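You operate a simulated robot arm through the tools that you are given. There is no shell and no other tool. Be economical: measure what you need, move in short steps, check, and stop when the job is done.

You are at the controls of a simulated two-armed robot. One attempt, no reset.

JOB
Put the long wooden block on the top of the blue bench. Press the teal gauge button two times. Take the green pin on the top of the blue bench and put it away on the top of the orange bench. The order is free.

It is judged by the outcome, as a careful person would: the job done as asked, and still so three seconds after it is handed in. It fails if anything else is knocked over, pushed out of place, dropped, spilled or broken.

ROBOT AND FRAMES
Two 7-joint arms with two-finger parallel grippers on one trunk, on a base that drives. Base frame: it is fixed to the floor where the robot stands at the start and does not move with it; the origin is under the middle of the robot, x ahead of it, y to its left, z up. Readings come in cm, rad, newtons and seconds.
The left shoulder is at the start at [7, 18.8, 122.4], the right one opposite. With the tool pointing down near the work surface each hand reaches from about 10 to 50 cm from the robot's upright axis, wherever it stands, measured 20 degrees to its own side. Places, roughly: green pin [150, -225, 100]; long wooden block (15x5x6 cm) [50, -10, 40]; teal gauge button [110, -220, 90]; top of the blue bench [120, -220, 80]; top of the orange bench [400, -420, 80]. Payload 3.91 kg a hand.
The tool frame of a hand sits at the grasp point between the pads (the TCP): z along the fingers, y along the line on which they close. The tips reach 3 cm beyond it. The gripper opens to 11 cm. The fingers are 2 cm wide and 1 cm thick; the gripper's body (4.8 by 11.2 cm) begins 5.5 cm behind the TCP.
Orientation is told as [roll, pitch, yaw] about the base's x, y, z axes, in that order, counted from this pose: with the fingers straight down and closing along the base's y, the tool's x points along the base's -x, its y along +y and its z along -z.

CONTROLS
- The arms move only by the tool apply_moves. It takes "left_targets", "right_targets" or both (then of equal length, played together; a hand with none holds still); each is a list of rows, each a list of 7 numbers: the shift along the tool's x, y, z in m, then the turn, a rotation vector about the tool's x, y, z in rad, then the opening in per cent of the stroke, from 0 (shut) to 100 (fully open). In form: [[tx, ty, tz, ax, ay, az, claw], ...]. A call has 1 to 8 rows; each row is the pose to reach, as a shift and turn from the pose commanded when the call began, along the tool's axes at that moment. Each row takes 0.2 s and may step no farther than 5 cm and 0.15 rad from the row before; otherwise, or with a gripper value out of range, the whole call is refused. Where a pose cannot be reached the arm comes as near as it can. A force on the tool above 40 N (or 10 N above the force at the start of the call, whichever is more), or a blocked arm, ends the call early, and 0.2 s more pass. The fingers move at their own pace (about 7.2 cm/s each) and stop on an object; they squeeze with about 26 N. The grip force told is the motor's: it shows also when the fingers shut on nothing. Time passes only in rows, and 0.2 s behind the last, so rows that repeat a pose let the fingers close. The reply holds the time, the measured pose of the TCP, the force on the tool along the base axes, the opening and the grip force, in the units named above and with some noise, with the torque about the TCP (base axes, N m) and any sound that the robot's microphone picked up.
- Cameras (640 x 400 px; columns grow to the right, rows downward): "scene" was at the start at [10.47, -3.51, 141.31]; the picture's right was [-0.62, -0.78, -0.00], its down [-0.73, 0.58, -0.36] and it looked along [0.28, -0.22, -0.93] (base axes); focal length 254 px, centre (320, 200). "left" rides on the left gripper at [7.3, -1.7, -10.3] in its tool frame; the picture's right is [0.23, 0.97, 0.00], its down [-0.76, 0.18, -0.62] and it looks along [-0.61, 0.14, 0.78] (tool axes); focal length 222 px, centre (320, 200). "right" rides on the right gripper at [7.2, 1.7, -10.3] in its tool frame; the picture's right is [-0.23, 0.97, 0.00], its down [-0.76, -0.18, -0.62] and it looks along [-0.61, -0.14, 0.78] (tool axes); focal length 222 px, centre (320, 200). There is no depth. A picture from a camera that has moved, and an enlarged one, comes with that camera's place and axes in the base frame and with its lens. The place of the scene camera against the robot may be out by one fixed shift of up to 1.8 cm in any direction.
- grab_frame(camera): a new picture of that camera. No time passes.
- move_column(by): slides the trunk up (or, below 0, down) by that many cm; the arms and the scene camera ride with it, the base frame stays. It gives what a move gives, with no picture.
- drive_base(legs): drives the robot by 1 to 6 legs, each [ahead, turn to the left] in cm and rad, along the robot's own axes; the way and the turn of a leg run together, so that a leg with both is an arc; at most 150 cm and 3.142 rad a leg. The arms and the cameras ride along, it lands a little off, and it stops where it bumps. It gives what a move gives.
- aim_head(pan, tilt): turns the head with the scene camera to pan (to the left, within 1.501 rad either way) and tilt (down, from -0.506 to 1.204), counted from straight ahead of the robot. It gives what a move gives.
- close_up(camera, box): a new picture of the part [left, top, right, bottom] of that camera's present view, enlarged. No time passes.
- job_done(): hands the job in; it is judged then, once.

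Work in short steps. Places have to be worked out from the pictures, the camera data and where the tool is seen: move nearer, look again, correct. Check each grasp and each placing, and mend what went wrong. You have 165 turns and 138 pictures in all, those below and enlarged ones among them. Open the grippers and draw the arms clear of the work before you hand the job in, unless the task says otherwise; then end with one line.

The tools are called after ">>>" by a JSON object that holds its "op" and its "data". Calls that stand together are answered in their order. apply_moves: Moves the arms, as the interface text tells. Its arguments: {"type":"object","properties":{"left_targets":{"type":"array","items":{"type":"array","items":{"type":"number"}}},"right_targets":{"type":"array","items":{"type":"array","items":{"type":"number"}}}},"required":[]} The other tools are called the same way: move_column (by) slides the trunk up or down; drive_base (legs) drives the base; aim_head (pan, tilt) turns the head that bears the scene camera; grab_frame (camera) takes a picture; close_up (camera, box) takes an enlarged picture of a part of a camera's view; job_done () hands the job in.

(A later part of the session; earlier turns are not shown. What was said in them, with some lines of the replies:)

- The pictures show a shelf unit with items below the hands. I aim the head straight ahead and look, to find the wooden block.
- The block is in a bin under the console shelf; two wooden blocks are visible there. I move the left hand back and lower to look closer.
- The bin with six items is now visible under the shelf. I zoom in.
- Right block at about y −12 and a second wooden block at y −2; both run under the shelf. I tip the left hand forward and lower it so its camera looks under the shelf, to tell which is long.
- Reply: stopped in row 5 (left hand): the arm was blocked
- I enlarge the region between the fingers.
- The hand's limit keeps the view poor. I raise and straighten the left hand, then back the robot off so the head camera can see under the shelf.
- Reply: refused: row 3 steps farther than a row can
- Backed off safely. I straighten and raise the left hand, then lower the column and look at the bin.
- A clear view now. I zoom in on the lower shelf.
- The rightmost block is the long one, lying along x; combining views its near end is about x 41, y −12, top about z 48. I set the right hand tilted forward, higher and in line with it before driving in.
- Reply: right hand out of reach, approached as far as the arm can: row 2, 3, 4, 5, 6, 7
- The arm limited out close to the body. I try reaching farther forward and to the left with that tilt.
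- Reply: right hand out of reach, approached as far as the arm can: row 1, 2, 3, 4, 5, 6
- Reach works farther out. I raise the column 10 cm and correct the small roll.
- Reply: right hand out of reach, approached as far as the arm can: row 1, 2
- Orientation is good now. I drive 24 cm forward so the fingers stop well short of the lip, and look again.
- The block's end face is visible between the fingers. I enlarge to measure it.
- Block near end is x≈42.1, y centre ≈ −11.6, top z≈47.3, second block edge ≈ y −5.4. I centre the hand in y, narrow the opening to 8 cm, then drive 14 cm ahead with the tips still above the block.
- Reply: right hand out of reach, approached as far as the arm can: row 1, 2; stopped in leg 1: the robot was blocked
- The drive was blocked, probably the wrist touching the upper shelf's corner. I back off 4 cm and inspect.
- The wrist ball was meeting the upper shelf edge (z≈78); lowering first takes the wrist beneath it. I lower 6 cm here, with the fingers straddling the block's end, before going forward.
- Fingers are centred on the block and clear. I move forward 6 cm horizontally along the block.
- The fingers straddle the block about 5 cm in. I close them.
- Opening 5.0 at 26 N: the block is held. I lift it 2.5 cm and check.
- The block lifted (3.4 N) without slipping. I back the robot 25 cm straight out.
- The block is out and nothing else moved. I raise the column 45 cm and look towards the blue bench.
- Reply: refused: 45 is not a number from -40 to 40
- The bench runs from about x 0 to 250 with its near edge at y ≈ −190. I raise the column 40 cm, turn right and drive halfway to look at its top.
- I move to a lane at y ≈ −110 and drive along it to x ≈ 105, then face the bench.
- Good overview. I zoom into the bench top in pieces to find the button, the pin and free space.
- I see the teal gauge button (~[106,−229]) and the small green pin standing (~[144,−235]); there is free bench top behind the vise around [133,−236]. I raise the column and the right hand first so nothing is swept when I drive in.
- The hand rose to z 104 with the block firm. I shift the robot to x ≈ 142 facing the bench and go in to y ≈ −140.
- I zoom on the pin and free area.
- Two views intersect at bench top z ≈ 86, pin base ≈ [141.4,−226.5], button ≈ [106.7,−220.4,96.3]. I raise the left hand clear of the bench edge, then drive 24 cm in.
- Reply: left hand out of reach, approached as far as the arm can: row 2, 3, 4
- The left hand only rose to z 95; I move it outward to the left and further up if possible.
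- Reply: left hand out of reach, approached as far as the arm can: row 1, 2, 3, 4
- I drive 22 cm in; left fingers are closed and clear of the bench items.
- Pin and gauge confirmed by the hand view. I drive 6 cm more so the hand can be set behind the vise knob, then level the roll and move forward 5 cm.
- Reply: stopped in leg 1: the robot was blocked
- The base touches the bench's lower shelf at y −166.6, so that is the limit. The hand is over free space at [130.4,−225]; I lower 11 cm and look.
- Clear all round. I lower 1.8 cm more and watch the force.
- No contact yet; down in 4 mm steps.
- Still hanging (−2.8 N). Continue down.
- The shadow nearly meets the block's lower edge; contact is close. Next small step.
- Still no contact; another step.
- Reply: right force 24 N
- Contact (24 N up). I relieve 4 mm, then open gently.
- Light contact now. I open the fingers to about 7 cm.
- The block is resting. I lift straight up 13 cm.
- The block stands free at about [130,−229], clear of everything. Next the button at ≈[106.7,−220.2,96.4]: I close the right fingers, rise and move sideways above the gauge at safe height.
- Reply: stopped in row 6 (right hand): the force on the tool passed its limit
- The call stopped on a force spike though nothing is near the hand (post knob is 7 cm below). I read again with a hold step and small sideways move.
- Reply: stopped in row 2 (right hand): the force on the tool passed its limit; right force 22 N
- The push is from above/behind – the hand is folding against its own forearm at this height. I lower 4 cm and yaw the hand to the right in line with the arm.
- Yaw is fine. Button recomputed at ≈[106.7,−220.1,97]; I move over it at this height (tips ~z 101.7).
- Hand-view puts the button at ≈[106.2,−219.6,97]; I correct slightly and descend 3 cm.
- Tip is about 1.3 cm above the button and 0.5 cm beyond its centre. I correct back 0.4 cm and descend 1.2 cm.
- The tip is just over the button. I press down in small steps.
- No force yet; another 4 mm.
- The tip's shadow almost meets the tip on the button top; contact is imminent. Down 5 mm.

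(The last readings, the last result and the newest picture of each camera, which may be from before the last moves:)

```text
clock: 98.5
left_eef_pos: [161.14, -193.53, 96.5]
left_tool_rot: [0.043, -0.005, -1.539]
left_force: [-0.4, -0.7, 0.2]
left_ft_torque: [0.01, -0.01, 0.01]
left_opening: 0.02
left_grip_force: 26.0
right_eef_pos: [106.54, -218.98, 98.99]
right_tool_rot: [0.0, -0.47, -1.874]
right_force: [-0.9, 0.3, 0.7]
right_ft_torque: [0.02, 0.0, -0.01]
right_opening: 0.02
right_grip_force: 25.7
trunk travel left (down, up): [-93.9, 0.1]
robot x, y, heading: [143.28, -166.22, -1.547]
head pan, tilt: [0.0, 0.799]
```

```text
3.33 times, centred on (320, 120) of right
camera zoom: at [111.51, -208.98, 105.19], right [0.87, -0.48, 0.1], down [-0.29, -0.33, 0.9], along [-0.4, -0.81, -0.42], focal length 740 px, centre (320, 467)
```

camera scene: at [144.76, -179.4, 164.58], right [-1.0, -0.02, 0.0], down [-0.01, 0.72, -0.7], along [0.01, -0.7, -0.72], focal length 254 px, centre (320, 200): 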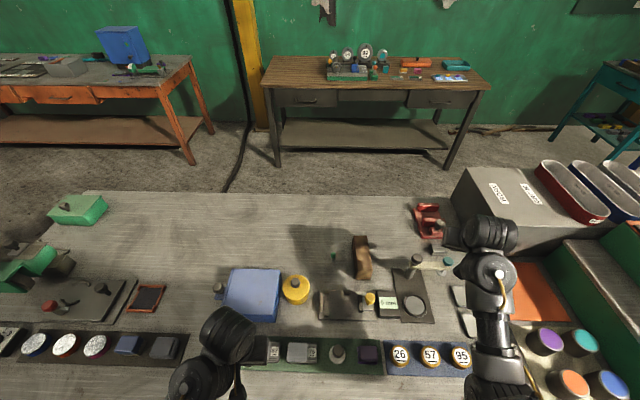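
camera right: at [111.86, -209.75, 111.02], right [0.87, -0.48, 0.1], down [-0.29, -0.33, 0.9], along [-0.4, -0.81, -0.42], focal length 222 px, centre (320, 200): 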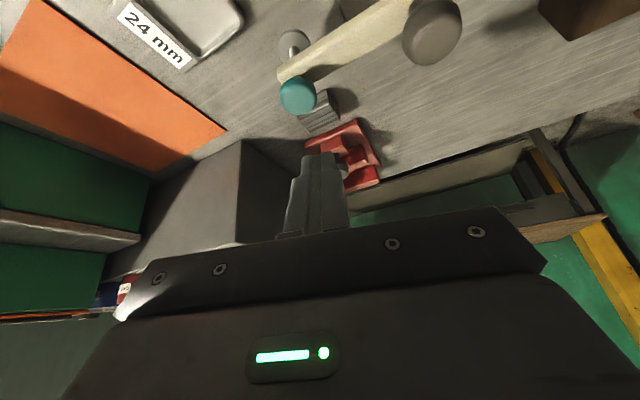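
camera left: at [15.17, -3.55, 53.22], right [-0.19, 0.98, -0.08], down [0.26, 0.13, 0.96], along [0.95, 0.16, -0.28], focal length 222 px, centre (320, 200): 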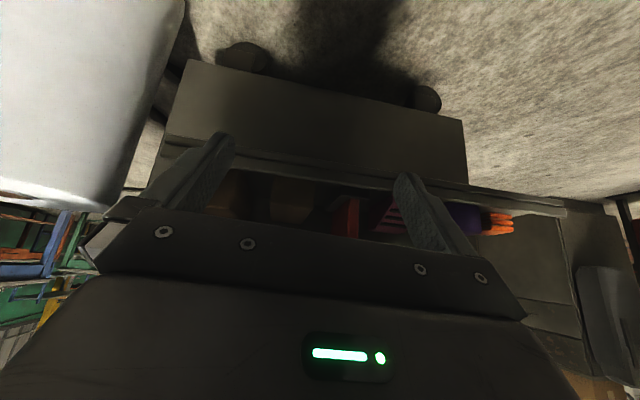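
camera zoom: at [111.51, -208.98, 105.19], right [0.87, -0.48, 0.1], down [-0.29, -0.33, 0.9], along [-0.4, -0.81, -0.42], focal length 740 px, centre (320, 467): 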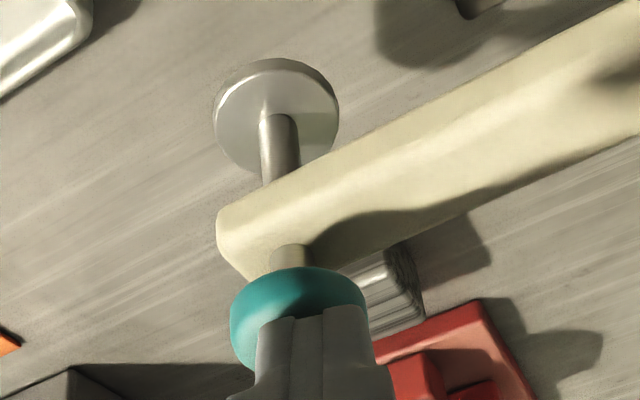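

Continue down 5 mm.

>>> {"op": "apply_moves", "data": {"right_targets": [[0.0012, 0, 0.0022, 0, 0, 0, 0], [0.0023, 0, 0.0045, 0, 0, 0, 0]]}}

>>> {"op": "close_up", "data": {"camera": "right", "box": [240, 60, 400, 180]}}

```text
clock: 99.1
left_eef_pos: [161.04, -193.53, 96.49]
left_tool_rot: [0.044, -0.005, -1.539]
left_force: [-0.1, 0.4, -0.6]
left_ft_torque: [0.04, -0.01, -0.02]
left_opening: 0.01
left_grip_force: 25.9
right_eef_pos: [106.66, -218.9, 98.71]
right_tool_rot: [0.001, -0.47, -1.873]
right_force: [-0.4, 0.7, 2.3]
right_ft_torque: [-0.03, 0.04, -0.03]
right_opening: 0.0
right_grip_force: 25.8
trunk travel left (down, up): [-93.9, 0.1]
robot x, y, heading: [143.24, -166.2, -1.554]
head pan, tilt: [0.0, 0.799]
heard: click
```

```text
3.33 times, centred on (320, 120) of right
camera zoom: at [111.56, -208.97, 104.73], right [0.87, -0.48, 0.1], down [-0.29, -0.33, 0.9], along [-0.4, -0.81, -0.42], focal length 740 px, centre (320, 467)
```

zoom: 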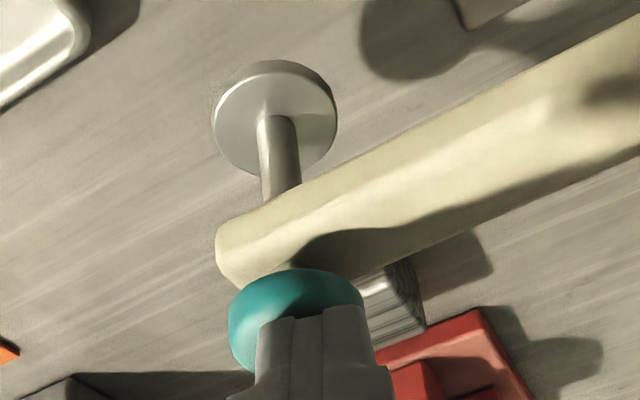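

A click was heard with 2.3 N – first press. I raise 1.5 cm to release.

>>> {"op": "apply_moves", "data": {"right_targets": [[-0.0034, 0, -0.0067, 0, 0, 0, 0], [-0.0068, 0, -0.0134, 0, 0, 0, 0], [-0.0068, 0, -0.0134, 0, 0, 0, 0]]}}

>>> {"op": "close_up", "data": {"camera": "scene", "box": [370, 220, 490, 320]}}

```text
clock: 99.9
left_eef_pos: [161.08, -193.48, 96.39]
left_tool_rot: [0.042, -0.005, -1.538]
left_force: [-0.3, 0.6, -0.2]
left_ft_torque: [0.0, -0.04, 0.02]
left_opening: 0.01
left_grip_force: 25.6
right_eef_pos: [106.57, -218.93, 100.14]
right_tool_rot: [0.001, -0.467, -1.872]
right_force: [0.4, 0.6, 0.8]
right_ft_torque: [0.0, 0.03, 0.0]
right_opening: 0.03
right_grip_force: 26.6
trunk travel left (down, up): [-93.9, 0.1]
robot x, y, heading: [143.69, -166.15, -1.545]
head pan, tilt: [0.0, 0.799]
```

```text
4.00 times, centred on (430, 270) of scene
camera zoom: at [144.86, -179.42, 164.58], right [-1.0, -0.02, 0.0], down [-0.01, 0.72, -0.7], along [0.01, -0.7, -0.72], focal length 1016 px, centre (-120, -80)
```

zoom: 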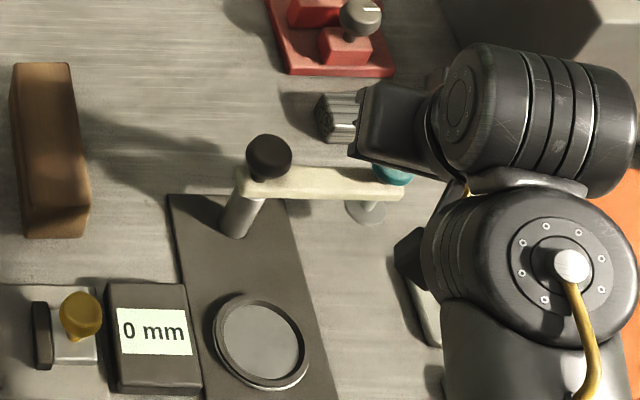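

Released. Second press to the same depth.

>>> {"op": "apply_moves", "data": {"right_targets": [[0.003, 0, 0.006, 0, 0, 0, 0], [0.005, 0, 0.0098, 0, 0, 0, 0], [0.0068, 0, 0.0134, 0, 0, 0, 0]]}}

```text
clock: 100.7
left_eef_pos: [160.96, -193.46, 96.53]
left_tool_rot: [0.042, -0.005, -1.538]
left_force: [0.5, 0.3, 0.0]
left_ft_torque: [0.01, -0.04, 0.01]
left_opening: 0.02
left_grip_force: 26.0
right_eef_pos: [106.55, -218.92, 98.53]
right_tool_rot: [0.0, -0.47, -1.873]
right_force: [0.2, 0.6, 1.3]
right_ft_torque: [-0.01, 0.03, -0.01]
right_opening: 0.0
right_grip_force: 26.3
trunk travel left (down, up): [-93.9, 0.1]
robot x, y, heading: [143.6, -166.32, -1.55]
head pan, tilt: [0.0, 0.799]
heard: click
```

Second click heard; both presses done. I rise and carry the right hand back over toward the pin, yawing back.

>>> {"op": "apply_moves", "data": {"right_targets": [[-0.0135, 0, -0.027, 0, 0, 0, 0], [-0.0271, 0, -0.0535, 0, 0, 0, 0], [-0.023, 0.048, -0.055, 0, 0, 0, 0], [-0.019, 0.095, -0.057, -0.035, 0, -0.07, 0], [-0.015, 0.142, -0.059, -0.075, 0, -0.15, 0], [-0.011, 0.19, -0.061, -0.11, 0, -0.22, 0], [-0.008, 0.237, -0.063, -0.144, 0, -0.285, 0]]}}

>>> {"op": "grab_frame", "data": {"camera": "right"}}

```text
clock: 102.3
left_eef_pos: [161.1, -193.48, 96.36]
left_tool_rot: [0.041, -0.006, -1.538]
left_force: [0.2, -0.3, -0.1]
left_ft_torque: [0.01, 0.0, -0.01]
left_opening: 0.0
left_grip_force: 26.7
right_eef_pos: [129.85, -223.84, 104.58]
right_tool_rot: [-0.001, -0.467, -1.554]
right_force: [0.6, -0.9, -0.4]
right_ft_torque: [-0.01, -0.01, -0.02]
right_opening: 0.0
right_grip_force: 25.1
trunk travel left (down, up): [-93.9, 0.1]
robot x, y, heading: [143.77, -166.53, -1.555]
head pan, tilt: [0.0, 0.799]
```

```text
72 pictures are left
camera right: at [131.37, -212.86, 110.76], right [0.98, -0.19, 0.1], down [-0.17, -0.4, 0.9], along [-0.13, -0.9, -0.42], focal length 222 px, centre (320, 200)
```

right: 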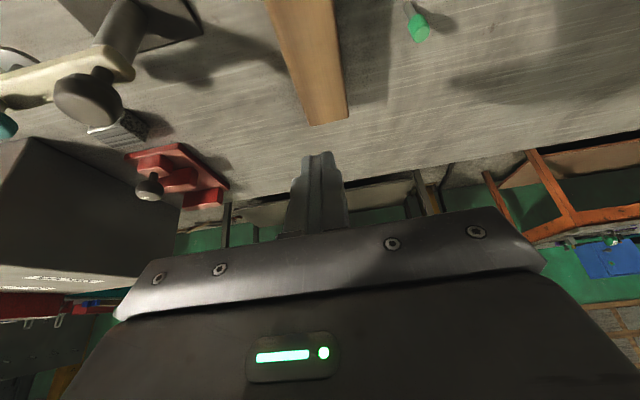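

I move 11 cm toward the pin, yawing left slightly and opening to 4.4 cm.

>>> {"op": "apply_moves", "data": {"right_targets": [[0, 0.03, 0, -0.03, 0, -0.06, 20], [0, 0.06, 0, -0.06, 0, -0.12, 40], [0, 0.09, 0, -0.09, 0, -0.18, 40], [0, 0.11, 0, -0.11, 0, -0.223, 40]]}}

>>> {"op": "grab_frame", "data": {"camera": "right"}}

```text
clock: 103.3
left_eef_pos: [161.1, -193.56, 96.57]
left_tool_rot: [0.042, -0.004, -1.539]
left_force: [-0.9, -0.9, -0.4]
left_ft_torque: [0.02, 0.01, 0.01]
left_opening: 0.0
left_grip_force: 26.0
right_eef_pos: [140.8, -223.88, 104.83]
right_tool_rot: [-0.003, -0.468, -1.301]
right_force: [-0.5, -0.6, 0.6]
right_ft_torque: [-0.02, 0.0, -0.01]
right_opening: 4.41
right_grip_force: 0.1
trunk travel left (down, up): [-93.9, 0.1]
robot x, y, heading: [143.76, -166.44, -1.555]
head pan, tilt: [0.0, 0.799]
```

```text
71 pictures are left
camera right: at [139.63, -212.77, 110.84], right [0.99, 0.06, 0.1], down [-0.06, -0.43, 0.9], along [0.1, -0.9, -0.42], focal length 222 px, centre (320, 200)
```

right: 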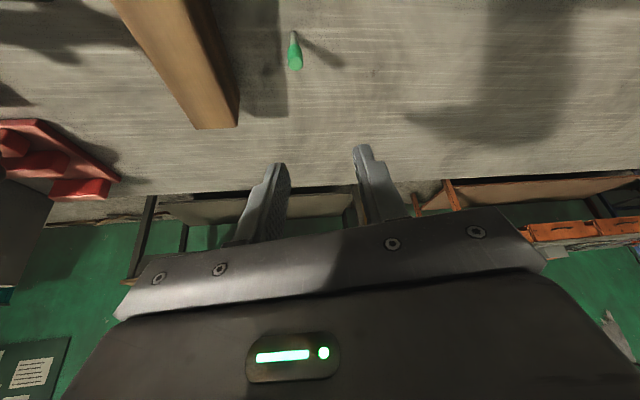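

Pin is at ≈[140.2,−226.9], top z ≈ 88.7. I align above it and lower 12 cm.

>>> {"op": "apply_moves", "data": {"right_targets": [[-0.0244, -0.0138, 0.0123, 0, 0, 0, 40], [-0.011, -0.0138, 0.039, 0, 0, 0, 40], [0.0025, -0.0138, 0.066, 0, 0, 0, 40], [0.016, -0.0138, 0.0925, 0, 0, 0, 40], [0.0297, -0.0138, 0.119, 0, 0, 0, 40]]}}

>>> {"op": "grab_frame", "data": {"camera": "right"}}

```text
clock: 104.5
left_eef_pos: [161.04, -193.57, 96.47]
left_tool_rot: [0.042, -0.006, -1.541]
left_force: [-0.4, -0.4, 0.3]
left_ft_torque: [-0.01, 0.0, 0.01]
left_opening: 0.0
left_grip_force: 26.0
right_eef_pos: [140.35, -226.81, 92.62]
right_tool_rot: [-0.005, -0.471, -1.303]
right_force: [0.2, 0.2, 0.0]
right_ft_torque: [-0.02, -0.06, 0.01]
right_opening: 4.43
right_grip_force: 0.0
trunk travel left (down, up): [-93.9, 0.1]
robot x, y, heading: [143.52, -166.59, -1.552]
head pan, tilt: [0.0, 0.799]
```

```text
70 pictures are left
camera right: at [138.97, -215.72, 98.76], right [0.99, 0.06, 0.1], down [-0.07, -0.43, 0.9], along [0.1, -0.9, -0.42], focal length 222 px, centre (320, 200)
```

right: 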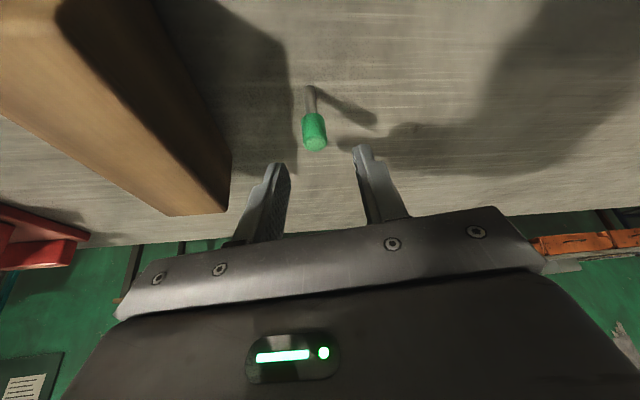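

The pin at ≈[140.4,−227.0] is centred between the fingers. I lower 4.1 cm more.

>>> {"op": "apply_moves", "data": {"right_targets": [[0.005, 0, 0.0125, 0, 0, 0, 40], [0.011, 0, 0.0245, 0, 0, 0, 40], [0.0175, 0, 0.0375, 0, 0, 0, 40]]}}

>>> {"op": "grab_frame", "data": {"camera": "right"}}

```text
clock: 105.3
left_eef_pos: [161.0, -193.59, 96.45]
left_tool_rot: [0.042, -0.005, -1.54]
left_force: [0.2, -0.5, -0.3]
left_ft_torque: [0.02, 0.05, -0.01]
left_opening: 0.01
left_grip_force: 25.5
right_eef_pos: [140.15, -226.94, 88.55]
right_tool_rot: [-0.002, -0.47, -1.303]
right_force: [-0.5, -0.5, -0.3]
right_ft_torque: [0.01, 0.0, -0.02]
right_opening: 4.4
right_grip_force: 0.0
trunk travel left (down, up): [-93.9, 0.1]
robot x, y, heading: [143.8, -166.08, -1.548]
head pan, tilt: [0.0, 0.799]
```

```text
69 pictures are left
camera right: at [138.94, -215.84, 94.66], right [0.99, 0.06, 0.1], down [-0.07, -0.43, 0.9], along [0.1, -0.9, -0.42], focal length 222 px, centre (320, 200)
```

right: 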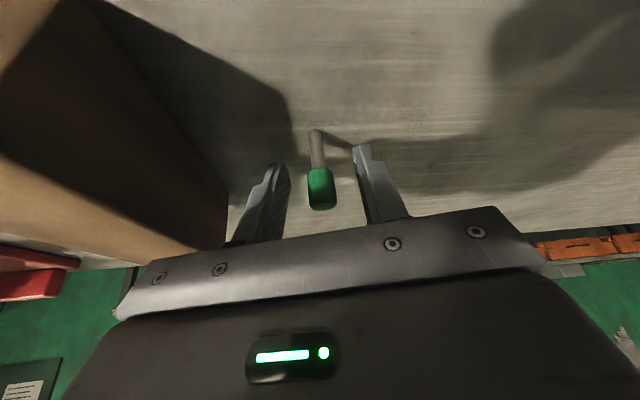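

The pin's head is between the pads. I close.

>>> {"op": "apply_moves", "data": {"right_targets": [[0, 0, 0, 0, 0, 0, 25], [0, 0, 0, 0, 0, 0, 10], [0, 0, 0, 0, 0, 0, 0], [0, 0, 0, 0, 0, 0, 0]]}}

>>> {"op": "grab_frame", "data": {"camera": "right"}}

```text
clock: 106.3
left_eef_pos: [161.06, -193.54, 96.41]
left_tool_rot: [0.042, -0.006, -1.538]
left_force: [-0.2, 0.0, 0.8]
left_ft_torque: [0.01, -0.02, -0.02]
left_opening: 0.01
left_grip_force: 26.1
right_eef_pos: [140.14, -226.95, 88.52]
right_tool_rot: [-0.004, -0.471, -1.305]
right_force: [0.2, 0.1, -0.1]
right_ft_torque: [0.0, 0.01, 0.01]
right_opening: 1.3
right_grip_force: 26.4
trunk travel left (down, up): [-93.9, 0.1]
robot x, y, heading: [143.8, -166.51, -1.548]
head pan, tilt: [0.0, 0.799]
```

```text
68 pictures are left
camera right: at [138.94, -215.84, 94.68], right [0.99, 0.06, 0.1], down [-0.07, -0.43, 0.9], along [0.1, -0.9, -0.42], focal length 222 px, centre (320, 200)
```

right: 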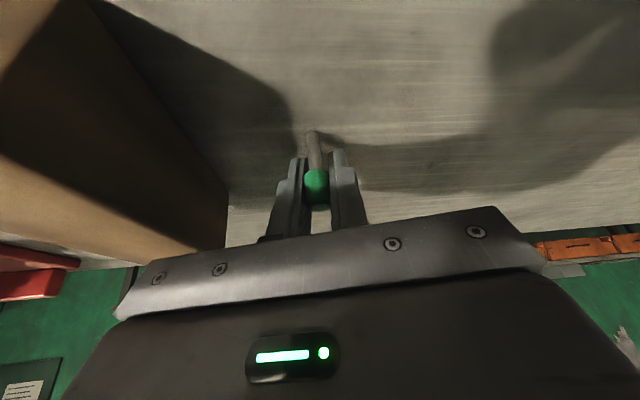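

Pin gripped (1.3 cm, 26 N). I lift 15 cm straight up.

>>> {"op": "apply_moves", "data": {"right_targets": [[-0.009, 0, -0.018, 0, 0, 0, 0], [-0.027, 0, -0.0535, 0, 0, 0, 0], [-0.047, 0, -0.093, 0, 0, 0, 0], [-0.0675, 0, -0.1335, 0, 0, 0, 0]]}}

>>> {"op": "grab_frame", "data": {"camera": "right"}}

>>> {"op": "grab_frame", "data": {"camera": "scene"}}

```text
clock: 107.3
left_eef_pos: [161.0, -193.62, 96.46]
left_tool_rot: [0.042, -0.005, -1.539]
left_force: [-0.2, -0.2, 0.1]
left_ft_torque: [0.02, -0.02, -0.01]
left_opening: 0.0
left_grip_force: 25.5
right_eef_pos: [140.32, -226.67, 103.5]
right_tool_rot: [-0.004, -0.468, -1.305]
right_force: [0.3, -0.6, -0.2]
right_ft_torque: [0.02, 0.0, 0.0]
right_opening: 1.29
right_grip_force: 26.3
trunk travel left (down, up): [-93.9, 0.1]
robot x, y, heading: [143.56, -166.45, -1.556]
head pan, tilt: [0.0, 0.799]
```

```text
67 pictures are left
camera right: at [139.07, -215.62, 109.63], right [0.99, 0.06, 0.1], down [-0.06, -0.43, 0.9], along [0.1, -0.9, -0.42], focal length 222 px, centre (320, 200)
```

right: 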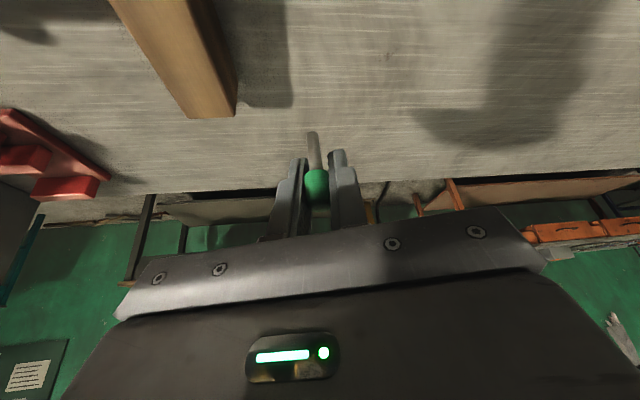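

```text
66 pictures are left
camera scene: at [144.9, -179.41, 164.58], right [-1.0, -0.02, 0.0], down [-0.01, 0.72, -0.7], along [0.01, -0.7, -0.72], focal length 254 px, centre (320, 200)
```

scene: 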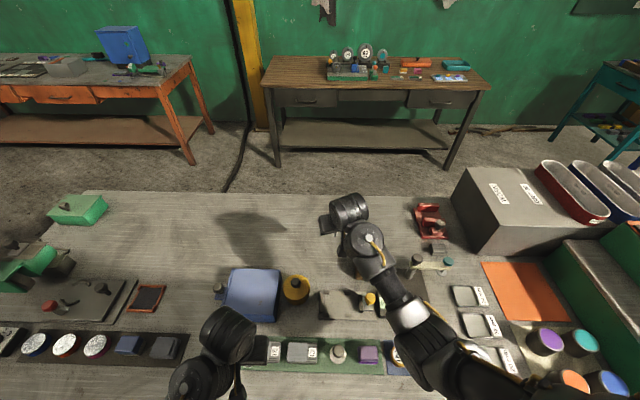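

The pin is held. I back out 60 cm and look toward the left for the way to the orange bench.

>>> {"op": "drive_base", "data": {"legs": [[-60, 0]]}}

>>> {"op": "aim_head", "data": {"pan": 0.9, "tilt": 0.35}}

>>> {"op": "grab_frame", "data": {"camera": "scene"}}

```text
clock: 110.7
left_eef_pos: [159.74, -132.64, 96.44]
left_tool_rot: [0.043, -0.004, -1.535]
left_force: [1.0, -0.1, -0.7]
left_ft_torque: [0.01, 0.0, -0.01]
left_opening: 0.02
left_grip_force: 25.9
right_eef_pos: [139.04, -165.99, 103.47]
right_tool_rot: [-0.004, -0.467, -1.302]
right_force: [0.4, -0.7, -1.1]
right_ft_torque: [0.01, -0.02, 0.0]
right_opening: 1.32
right_grip_force: 25.7
trunk travel left (down, up): [-93.9, 0.1]
robot x, y, heading: [142.19, -105.69, -1.549]
head pan, tilt: [0.0, 0.799]
```

```text
clock: 111.9
left_eef_pos: [159.74, -132.57, 96.56]
left_tool_rot: [0.043, -0.007, -1.535]
left_force: [0.4, 0.5, -0.5]
left_ft_torque: [0.02, 0.05, 0.0]
left_opening: 0.0
left_grip_force: 26.0
right_eef_pos: [139.16, -165.86, 103.51]
right_tool_rot: [-0.002, -0.47, -1.303]
right_force: [0.2, -0.1, -0.2]
right_ft_torque: [0.02, -0.01, 0.03]
right_opening: 1.3
right_grip_force: 25.6
trunk travel left (down, up): [-93.9, 0.1]
robot x, y, heading: [141.94, -105.08, -1.55]
head pan, tilt: [0.901, 0.351]
```

```text
65 pictures are left
camera scene: at [150.83, -116.12, 168.54], right [-0.6, -0.8, 0.0], down [-0.27, 0.21, -0.94], along [0.75, -0.57, -0.34], focal length 254 px, centre (320, 200)
```

scene: 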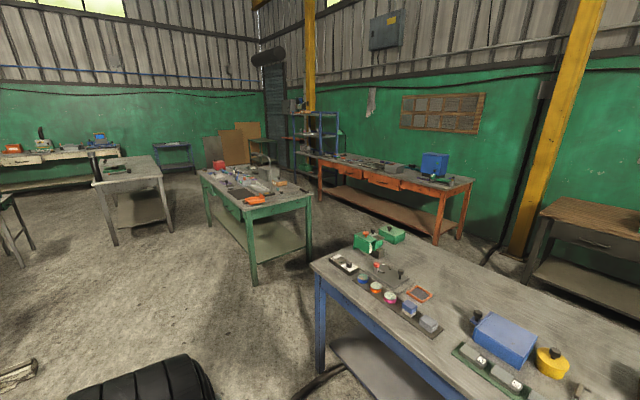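

There is a gap between the blue bench's end (x≈250) and the green bench (x≈359). I drive to x≈305, turn down the gap and stop at y≈−290.

>>> {"op": "drive_base", "data": {"legs": [[0, 1.55], [81, 0], [82, 0], [0, -1.57]]}}

>>> {"op": "aim_head", "data": {"pan": 0, "tilt": 0.5}}

>>> {"op": "grab_frame", "data": {"camera": "scene"}}

```text
clock: 127.9
left_eef_pos: [324.69, -125.32, 96.47]
left_tool_rot: [0.041, -0.005, -1.503]
left_force: [-0.8, 0.3, 0.0]
left_ft_torque: [0.01, -0.02, 0.0]
left_opening: 0.0
left_grip_force: 26.0
right_eef_pos: [305.22, -159.46, 103.42]
right_tool_rot: [-0.004, -0.469, -1.267]
right_force: [0.6, 0.5, -1.0]
right_ft_torque: [0.03, 0.0, -0.01]
right_opening: 1.28
right_grip_force: 25.7
trunk travel left (down, up): [-93.9, 0.1]
robot x, y, heading: [306.13, -98.62, -1.514]
head pan, tilt: [0.901, 0.351]
```

```text
clock: 129.1
left_eef_pos: [324.65, -125.41, 96.49]
left_tool_rot: [0.042, -0.005, -1.503]
left_force: [-0.4, -0.1, 0.5]
left_ft_torque: [0.02, 0.0, 0.0]
left_opening: 0.0
left_grip_force: 25.9
right_eef_pos: [305.18, -159.38, 103.55]
right_tool_rot: [-0.004, -0.469, -1.269]
right_force: [0.6, 0.3, -1.0]
right_ft_torque: [-0.03, 0.01, -0.02]
right_opening: 1.3
right_grip_force: 26.3
trunk travel left (down, up): [-93.9, 0.1]
robot x, y, heading: [305.97, -98.8, -1.513]
head pan, tilt: [0.0, 0.499]
```

```text
64 pictures are left
camera scene: at [308.12, -112.96, 167.18], right [-1.0, -0.06, 0.0], down [-0.03, 0.48, -0.88], along [0.05, -0.88, -0.48], focal length 254 px, centre (320, 200)
```

scene: 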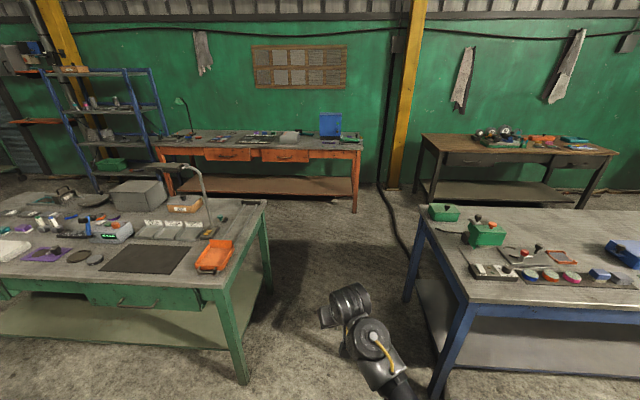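

Gap is centred at x≈300. I straighten and drive 190 cm to the aisle before the orange bench.

>>> {"op": "drive_base", "data": {"legs": [[0, -0.09], [95, 0], [95, 0]]}}

>>> {"op": "grab_frame", "data": {"camera": "scene"}}

```text
clock: 139.3
left_eef_pos: [312.0, -320.26, 96.37]
left_tool_rot: [0.04, -0.006, -1.619]
left_force: [-0.5, -0.5, -0.2]
left_ft_torque: [0.01, -0.04, -0.01]
left_opening: 0.0
left_grip_force: 25.5
right_eef_pos: [288.68, -351.75, 103.54]
right_tool_rot: [-0.003, -0.472, -1.385]
right_force: [0.0, -0.1, 0.1]
right_ft_torque: [0.01, -0.04, 0.02]
right_opening: 1.33
right_grip_force: 26.2
trunk travel left (down, up): [-93.9, 0.1]
robot x, y, heading: [296.57, -291.6, -1.628]
head pan, tilt: [0.0, 0.499]
```

```text
63 pictures are left
camera scene: at [297.05, -305.94, 167.18], right [-1.0, 0.06, 0.0], down [0.03, 0.48, -0.88], along [-0.05, -0.88, -0.48], focal length 254 px, centre (320, 200)
```

scene: 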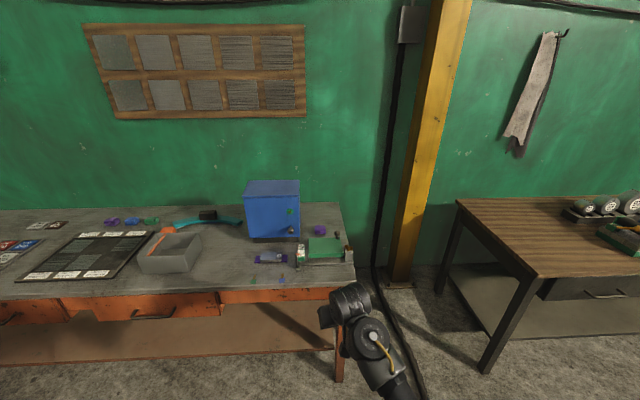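

The orange bench is ahead with free space near its front edge around [336,−395]. I zoom to be sure.

>>> {"op": "close_up", "data": {"camera": "scene", "box": [130, 180, 370, 310]}}

```text
2.67 times, centred on (250, 245) of scene
camera zoom: at [297.05, -305.94, 167.18], right [-1.0, 0.06, 0.0], down [0.03, 0.48, -0.88], along [-0.05, -0.88, -0.48], focal length 677 px, centre (507, 80)
```

zoom: 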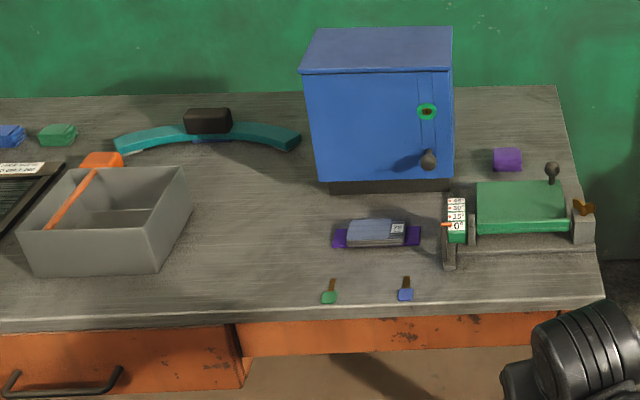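

Free area around [335,−400] is clear. I turn diagonally, drive 60 cm, and turn back to face the bench.

>>> {"op": "drive_base", "data": {"legs": [[0, 0.788], [60, 0], [0, -0.73]]}}

>>> {"op": "aim_head", "data": {"pan": 0, "tilt": 0.8}}

>>> {"op": "grab_frame", "data": {"camera": "scene"}}

>>> {"op": "grab_frame", "data": {"camera": "right"}}

```text
clock: 146.8
left_eef_pos: [354.67, -364.38, 96.55]
left_tool_rot: [0.044, -0.007, -1.553]
left_force: [0.3, -0.3, -0.6]
left_ft_torque: [0.01, 0.02, 0.01]
left_opening: 0.0
left_grip_force: 26.2
right_eef_pos: [333.67, -397.31, 103.47]
right_tool_rot: [-0.004, -0.469, -1.321]
right_force: [0.0, 0.9, -0.9]
right_ft_torque: [0.03, 0.0, -0.04]
right_opening: 1.29
right_grip_force: 25.9
trunk travel left (down, up): [-93.9, 0.1]
robot x, y, heading: [337.57, -337.17, -1.562]
head pan, tilt: [0.0, 0.499]
```

```text
clock: 147.6
left_eef_pos: [354.77, -364.38, 96.47]
left_tool_rot: [0.042, -0.008, -1.554]
left_force: [-1.7, -1.1, 0.3]
left_ft_torque: [-0.01, 0.02, -0.02]
left_opening: 0.0
left_grip_force: 25.4
right_eef_pos: [333.66, -397.16, 103.51]
right_tool_rot: [-0.004, -0.468, -1.319]
right_force: [-0.3, -0.2, -0.6]
right_ft_torque: [0.02, -0.03, -0.01]
right_opening: 1.29
right_grip_force: 26.2
trunk travel left (down, up): [-93.9, 0.1]
robot x, y, heading: [337.37, -337.0, -1.564]
head pan, tilt: [0.0, 0.799]
```

```text
61 pictures are left
camera scene: at [338.8, -350.04, 164.59], right [-1.0, -0.01, 0.0], down [0.0, 0.72, -0.7], along [0.0, -0.7, -0.72], focal length 254 px, centre (320, 200)
```

scene: 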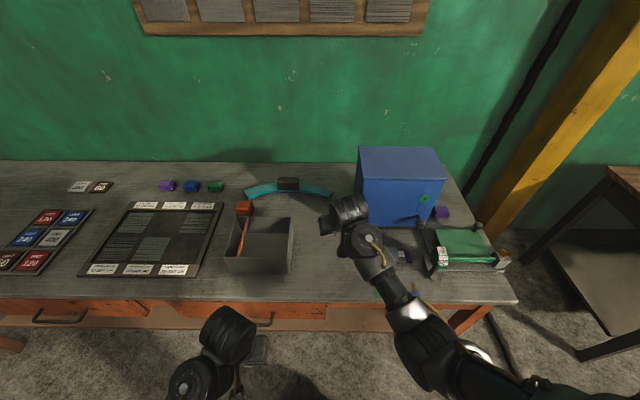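

```text
60 pictures are left
camera right: at [332.48, -386.19, 109.61], right [0.99, 0.05, 0.1], down [-0.07, -0.43, 0.9], along [0.08, -0.9, -0.42], focal length 222 px, centre (320, 200)
```

right: 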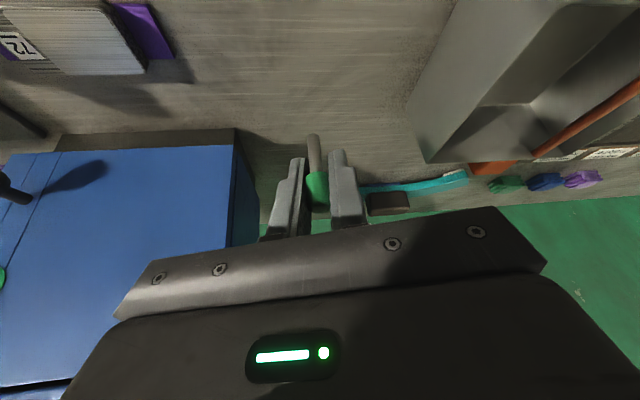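

Below the pin the bench top is free (plate edge x≈321, bin x≈343). I shift 1.5 cm right and lower 11 cm.

>>> {"op": "apply_moves", "data": {"right_targets": [[0.01, -0.008, 0.02, 0, 0, 0, 0], [0.0226, -0.015, 0.0446, 0, 0, 0, 0], [0.036, -0.015, 0.071, 0, 0, 0, 0], [0.0497, -0.015, 0.0981, 0, 0, 0, 0]]}}

>>> {"op": "grab_frame", "data": {"camera": "right"}}

```text
clock: 148.6
left_eef_pos: [354.73, -364.33, 96.43]
left_tool_rot: [0.043, -0.005, -1.554]
left_force: [-0.9, 0.4, -0.8]
left_ft_torque: [0.04, -0.02, -0.02]
left_opening: 0.01
left_grip_force: 25.8
right_eef_pos: [332.11, -397.61, 92.48]
right_tool_rot: [0.0, -0.467, -1.32]
right_force: [-0.1, -0.4, -0.7]
right_ft_torque: [-0.05, 0.01, 0.01]
right_opening: 1.31
right_grip_force: 26.0
trunk travel left (down, up): [-93.9, 0.1]
robot x, y, heading: [337.43, -337.1, -1.569]
head pan, tilt: [0.0, 0.799]
```

```text
59 pictures are left
camera right: at [331.01, -386.48, 98.58], right [0.99, 0.05, 0.1], down [-0.07, -0.43, 0.9], along [0.08, -0.9, -0.42], focal length 222 px, centre (320, 200)
```

right: 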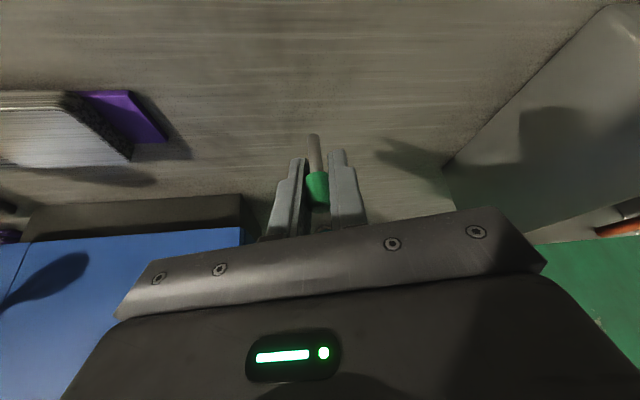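

I lower 2 cm more.

>>> {"op": "apply_moves", "data": {"right_targets": [[0.003, 0, 0.006, 0, 0, 0, 0], [0.006, 0, 0.012, 0, 0, 0, 0], [0.009, 0, 0.0178, 0, 0, 0, 0]]}}

>>> {"op": "grab_frame", "data": {"camera": "right"}}

```text
clock: 149.3
left_eef_pos: [354.73, -364.3, 96.46]
left_tool_rot: [0.042, -0.004, -1.553]
left_force: [0.3, -0.2, -0.3]
left_ft_torque: [-0.01, -0.01, 0.0]
left_opening: 0.0
left_grip_force: 25.7
right_eef_pos: [332.06, -397.6, 90.5]
right_tool_rot: [-0.003, -0.469, -1.32]
right_force: [-0.3, 0.6, -0.1]
right_ft_torque: [0.01, 0.01, 0.03]
right_opening: 1.29
right_grip_force: 26.0
trunk travel left (down, up): [-93.9, 0.1]
robot x, y, heading: [337.72, -337.13, -1.565]
head pan, tilt: [0.0, 0.799]
```

```text
58 pictures are left
camera right: at [331.0, -386.51, 96.64], right [0.99, 0.05, 0.1], down [-0.07, -0.43, 0.9], along [0.08, -0.9, -0.42], focal length 222 px, centre (320, 200)
```

right: 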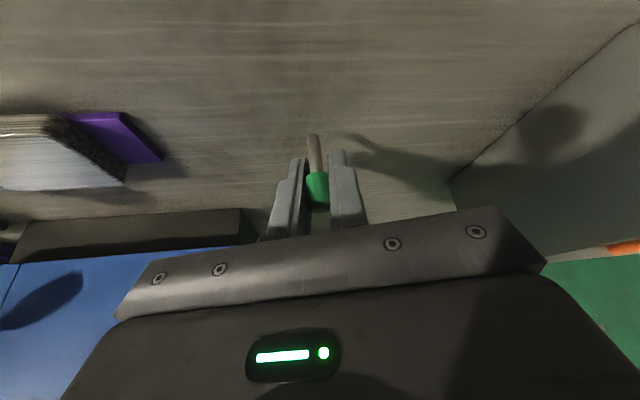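

The pin's shadow tip suggests about 1.6 cm left. I lower 1.3 cm.

>>> {"op": "apply_moves", "data": {"right_targets": [[0.003, 0, 0.0058, 0, 0, 0, 0], [0.0059, 0, 0.0116, 0, 0, 0, 0]]}}

>>> {"op": "close_up", "data": {"camera": "right", "box": [240, 90, 400, 190]}}

```text
clock: 149.9
left_eef_pos: [354.8, -364.33, 96.48]
left_tool_rot: [0.042, -0.006, -1.553]
left_force: [-0.3, 0.5, -1.3]
left_ft_torque: [0.03, 0.02, 0.01]
left_opening: 0.0
left_grip_force: 26.2
right_eef_pos: [332.13, -397.64, 89.24]
right_tool_rot: [-0.001, -0.469, -1.32]
right_force: [0.1, -0.3, -0.2]
right_ft_torque: [0.01, 0.0, 0.01]
right_opening: 1.29
right_grip_force: 26.4
trunk travel left (down, up): [-93.9, 0.1]
robot x, y, heading: [337.8, -336.76, -1.565]
head pan, tilt: [0.0, 0.799]
```

```text
4.00 times, centred on (320, 140) of right
camera zoom: at [331.02, -386.55, 95.32], right [0.99, 0.05, 0.1], down [-0.07, -0.43, 0.9], along [0.08, -0.9, -0.42], focal length 888 px, centre (320, 440)
```

zoom: 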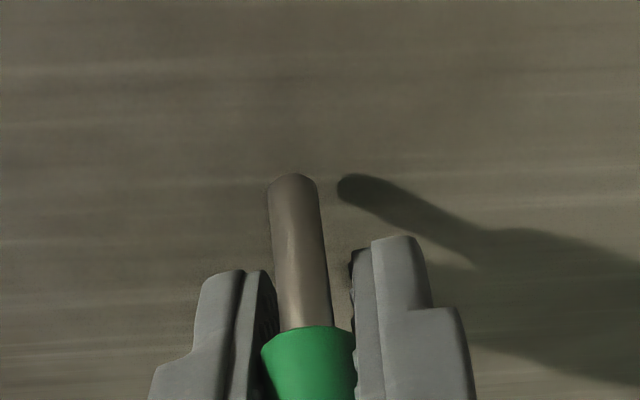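

A bit of gap remains; lower 6 mm.

>>> {"op": "apply_moves", "data": {"right_targets": [[0.0014, 0, 0.0027, 0, 0, 0, 0], [0.0027, 0, 0.0054, 0, 0, 0, 0]]}}

>>> {"op": "close_up", "data": {"camera": "right", "box": [240, 90, 400, 190]}}

```text
clock: 150.6
left_eef_pos: [354.75, -364.42, 96.39]
left_tool_rot: [0.042, -0.004, -1.554]
left_force: [-0.7, -0.2, -0.1]
left_ft_torque: [0.02, 0.01, 0.01]
left_opening: 0.01
left_grip_force: 26.0
right_eef_pos: [332.12, -397.65, 88.65]
right_tool_rot: [-0.004, -0.467, -1.321]
right_force: [0.2, -0.3, -0.3]
right_ft_torque: [0.01, 0.0, -0.02]
right_opening: 1.29
right_grip_force: 26.0
trunk travel left (down, up): [-93.9, 0.1]
robot x, y, heading: [337.9, -337.38, -1.565]
head pan, tilt: [0.0, 0.799]
```

```text
4.00 times, centred on (320, 140) of right
camera zoom: at [331.02, -386.63, 94.73], right [0.99, 0.05, 0.1], down [-0.07, -0.43, 0.9], along [0.08, -0.9, -0.42], focal length 888 px, centre (320, 440)
```

zoom: 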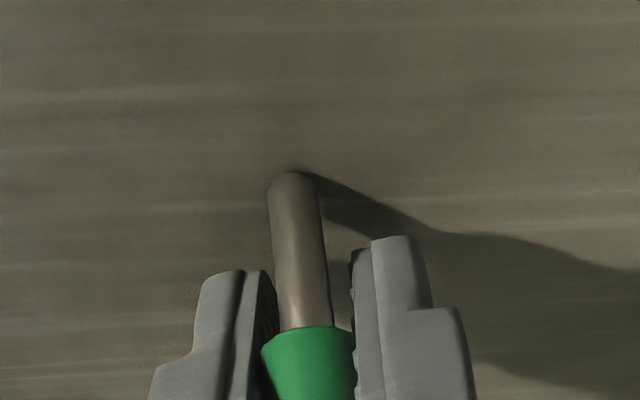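

The shadow now meets the pin's foot – about 1 mm to go. One more small step.

>>> {"op": "apply_moves", "data": {"right_targets": [[0.0005, 0, 0.0009, 0, 0, 0, 0], [0.0008, 0, 0.0016, 0, 0, 0, 0]]}}

>>> {"op": "close_up", "data": {"camera": "right", "box": [240, 90, 400, 190]}}

```text
clock: 151.2
left_eef_pos: [354.71, -364.37, 96.46]
left_tool_rot: [0.042, -0.008, -1.552]
left_force: [-0.5, 0.7, 0.3]
left_ft_torque: [-0.01, 0.01, 0.01]
left_opening: 0.0
left_grip_force: 26.1
right_eef_pos: [332.14, -397.63, 88.44]
right_tool_rot: [-0.004, -0.468, -1.32]
right_force: [-1.3, 0.7, 4.5]
right_ft_torque: [0.01, 0.07, -0.01]
right_opening: 1.28
right_grip_force: 26.2
trunk travel left (down, up): [-93.9, 0.1]
robot x, y, heading: [337.04, -336.87, -1.565]
head pan, tilt: [0.0, 0.799]
```

```text
4.00 times, centred on (320, 140) of right
camera zoom: at [331.03, -386.61, 94.62], right [0.99, 0.05, 0.1], down [-0.07, -0.43, 0.9], along [0.08, -0.9, -0.42], focal length 888 px, centre (320, 440)
```

zoom: 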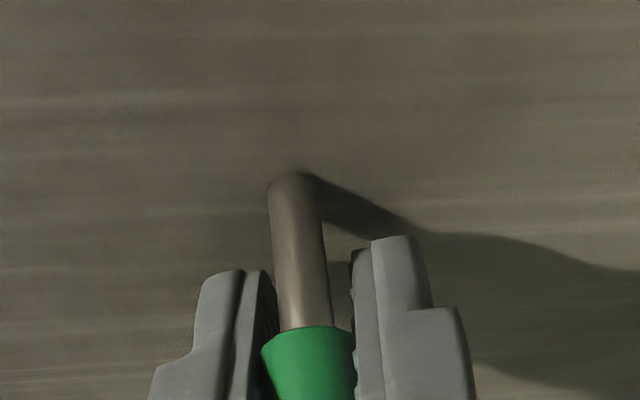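

Contact with 4.5 N. I open the fingers slowly.

>>> {"op": "apply_moves", "data": {"right_targets": [[0, 0, 0, 0, 0, 0, 15], [0, 0, 0, 0, 0, 0, 22], [0, 0, 0, 0, 0, 0, 32], [0, 0, 0, 0, 0, 0, 40], [0, 0, 0, 0, 0, 0, 40]]}}

>>> {"op": "grab_frame", "data": {"camera": "right"}}

```text
clock: 152.3
left_eef_pos: [354.66, -364.43, 96.45]
left_tool_rot: [0.042, -0.005, -1.554]
left_force: [-0.6, -0.8, -0.1]
left_ft_torque: [0.01, 0.02, 0.03]
left_opening: 0.01
left_grip_force: 26.0
right_eef_pos: [332.05, -397.69, 88.29]
right_tool_rot: [-0.001, -0.47, -1.319]
right_force: [-0.4, 0.6, 0.6]
right_ft_torque: [0.0, 0.0, 0.03]
right_opening: 4.38
right_grip_force: 0.0
trunk travel left (down, up): [-93.9, 0.1]
robot x, y, heading: [337.69, -337.13, -1.561]
head pan, tilt: [0.0, 0.799]
```

```text
54 pictures are left
camera right: at [331.05, -386.62, 94.55], right [0.99, 0.05, 0.1], down [-0.07, -0.43, 0.9], along [0.08, -0.9, -0.42], focal length 222 px, centre (320, 200)
```

right: 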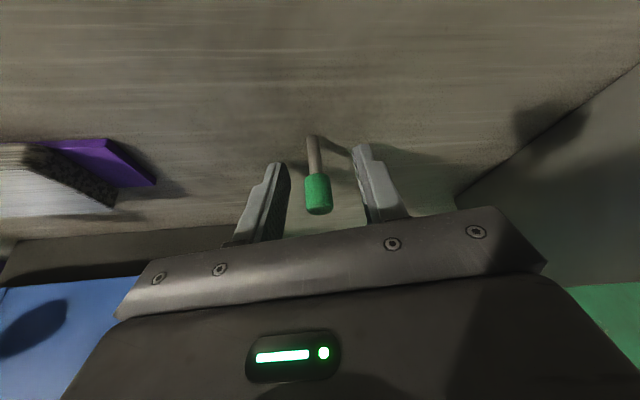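

The pin stands upright on the orange bench. I lift the hand straight up.

>>> {"op": "apply_moves", "data": {"right_targets": [[-0.009, 0, -0.018, 0, 0, 0, 40], [-0.027, 0, -0.0535, 0, 0, 0, 40], [-0.047, 0, -0.093, 0, 0, 0, 40], [-0.0675, 0, -0.1335, 0, 0, 0, 40]]}}

>>> {"op": "grab_frame", "data": {"camera": "right"}}

```text
clock: 153.3
left_eef_pos: [354.8, -364.4, 96.46]
left_tool_rot: [0.041, -0.004, -1.554]
left_force: [0.0, -0.2, 0.2]
left_ft_torque: [0.0, 0.0, -0.01]
left_opening: 0.0
left_grip_force: 25.9
right_eef_pos: [332.06, -397.51, 103.54]
right_tool_rot: [-0.003, -0.467, -1.319]
right_force: [-0.3, -0.2, 0.5]
right_ft_torque: [0.0, 0.0, -0.03]
right_opening: 4.41
right_grip_force: 0.1
trunk travel left (down, up): [-93.9, 0.1]
robot x, y, heading: [337.68, -336.93, -1.563]
head pan, tilt: [0.0, 0.799]
```

```text
53 pictures are left
camera right: at [330.98, -386.48, 109.71], right [0.99, 0.05, 0.1], down [-0.07, -0.43, 0.9], along [0.08, -0.9, -0.42], focal length 222 px, centre (320, 200)
```

right: 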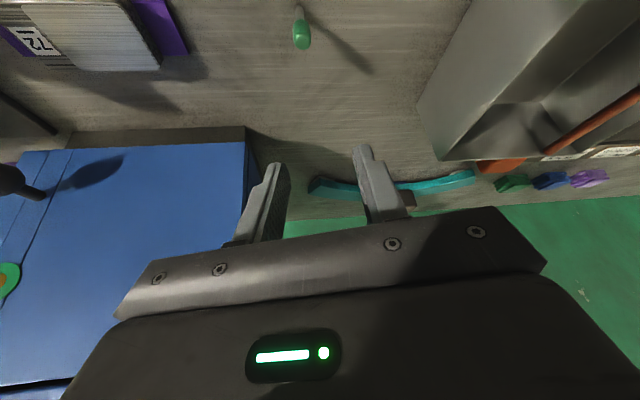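

Pin stands. I back off 22 cm, open both grippers, and look at the bench for a final check.

>>> {"op": "drive_base", "data": {"legs": [[-22, 0]]}}

>>> {"op": "apply_moves", "data": {"left_targets": [[0, 0, 0, 0, 0, 0, 50], [0, 0, 0, 0, 0, 0, 100], [0, 0, 0, 0, 0, 0, 100], [0, 0, 0, 0, 0, 0, 100]], "right_targets": [[0, 0, 0, 0, 0, 0, 60], [0, 0, 0, 0, 0, 0, 100], [0, 0, 0, 0, 0, 0, 100], [0, 0, 0, 0, 0, 0, 100]]}}

>>> {"op": "grab_frame", "data": {"camera": "scene"}}

>>> {"op": "aim_head", "data": {"pan": -1.5, "tilt": 0.35}}

>>> {"op": "grab_frame", "data": {"camera": "scene"}}

```text
clock: 155.0
left_eef_pos: [354.65, -342.82, 96.54]
left_tool_rot: [0.042, -0.004, -1.555]
left_force: [-0.7, 0.5, 0.4]
left_ft_torque: [0.02, 0.04, -0.01]
left_opening: 0.02
left_grip_force: 26.4
right_eef_pos: [331.93, -375.91, 103.54]
right_tool_rot: [-0.001, -0.466, -1.319]
right_force: [0.4, -0.2, -0.3]
right_ft_torque: [0.0, -0.01, 0.01]
right_opening: 4.41
right_grip_force: 0.0
trunk travel left (down, up): [-93.9, 0.1]
robot x, y, heading: [337.23, -315.11, -1.565]
head pan, tilt: [0.0, 0.799]
```

```text
clock: 156.0
left_eef_pos: [354.52, -342.65, 96.42]
left_tool_rot: [0.041, -0.006, -1.554]
left_force: [-1.0, 0.3, -0.1]
left_ft_torque: [-0.01, -0.01, 0.01]
left_opening: 10.97
left_grip_force: 0.0
right_eef_pos: [331.81, -375.97, 103.47]
right_tool_rot: [0.0, -0.469, -1.32]
right_force: [0.0, -0.3, 0.9]
right_ft_torque: [-0.04, -0.01, -0.02]
right_opening: 11.03
right_grip_force: 0.1
trunk travel left (down, up): [-93.9, 0.1]
robot x, y, heading: [337.78, -315.41, -1.562]
head pan, tilt: [0.0, 0.799]
```

```text
52 pictures are left
camera scene: at [338.69, -328.33, 164.57], right [-1.0, -0.01, 0.0], down [0.0, 0.72, -0.7], along [0.0, -0.7, -0.72], focal length 254 px, centre (320, 200)
```

scene: 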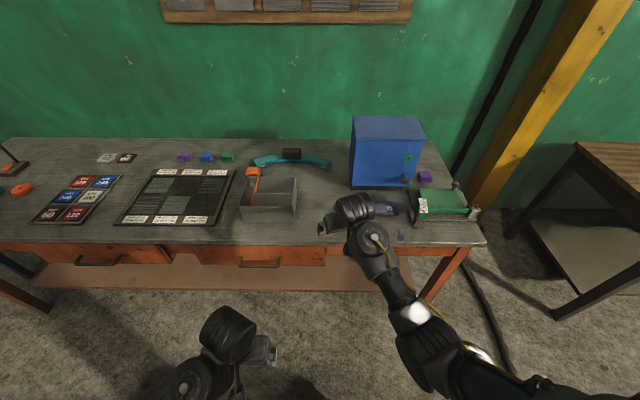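

```text
clock: 157.6
left_eef_pos: [354.68, -342.59, 96.49]
left_tool_rot: [0.043, -0.005, -1.555]
left_force: [-0.6, 0.0, -0.7]
left_ft_torque: [0.03, 0.03, 0.0]
left_opening: 10.99
left_grip_force: 0.0
right_eef_pos: [331.89, -375.82, 103.6]
right_tool_rot: [-0.002, -0.469, -1.319]
right_force: [0.0, -0.7, 0.0]
right_ft_torque: [0.0, 0.01, -0.02]
right_opening: 11.0
right_grip_force: 0.0
trunk travel left (down, up): [-93.9, 0.1]
robot x, y, heading: [337.36, -314.98, -1.561]
head pan, tilt: [-1.499, 0.351]
```

```text
51 pictures are left
camera scene: at [329.36, -320.91, 168.54], right [-0.08, 1.0, 0.0], down [0.34, 0.03, -0.94], along [-0.94, -0.07, -0.34], focal length 254 px, centre (320, 200)
```

scene: 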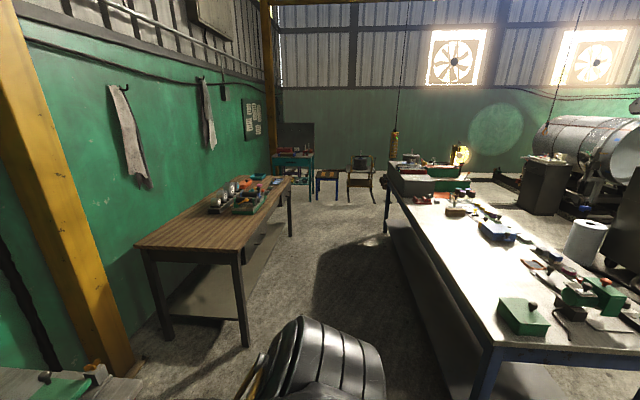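

The blue bench with block and the roll look undisturbed. I confirm the block and the pin with close views.

>>> {"op": "close_up", "data": {"camera": "scene", "box": [390, 170, 540, 270]}}

>>> {"op": "grab_frame", "data": {"camera": "right"}}

```text
4.00 times, centred on (465, 220) of scene
camera zoom: at [329.36, -320.91, 168.54], right [-0.08, 1.0, 0.0], down [0.34, 0.03, -0.94], along [-0.94, -0.07, -0.34], focal length 1016 px, centre (-260, 120)
```

zoom: 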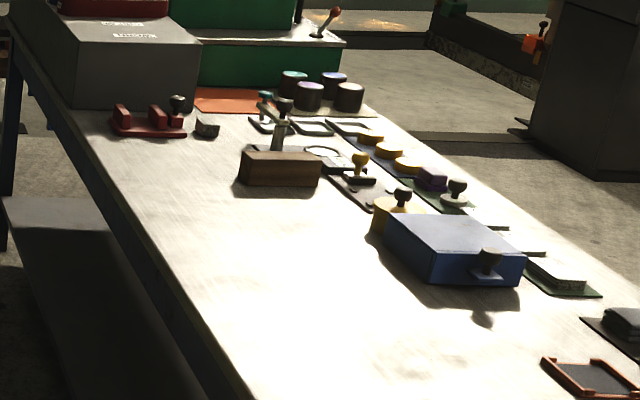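

```text
49 pictures are left
camera right: at [330.8, -364.74, 109.67], right [0.99, 0.04, 0.1], down [-0.07, -0.43, 0.9], along [0.08, -0.9, -0.42], focal length 222 px, centre (320, 200)
```

right: 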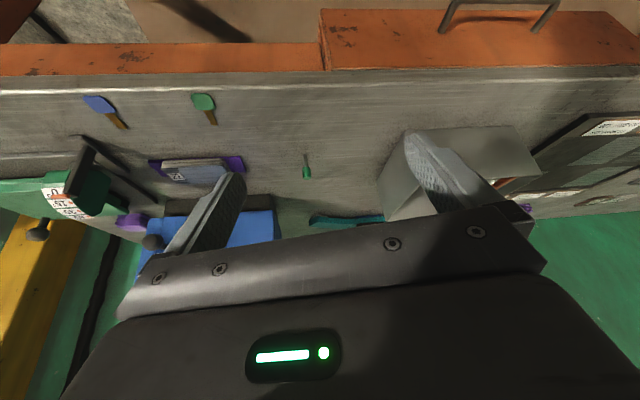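

The block rests on the blue bench, the pin stands on the orange bench, the button gave two clicks, and the hands are open and clear. I hand the job in.

>>> {"op": "job_done", "data": {}}

```text
The job is handed in.
```

The job is handed in: the long wooden block is on the blue bench, the teal gauge button was pressed twice (one click each), and the green pin is standing on the orange bench.
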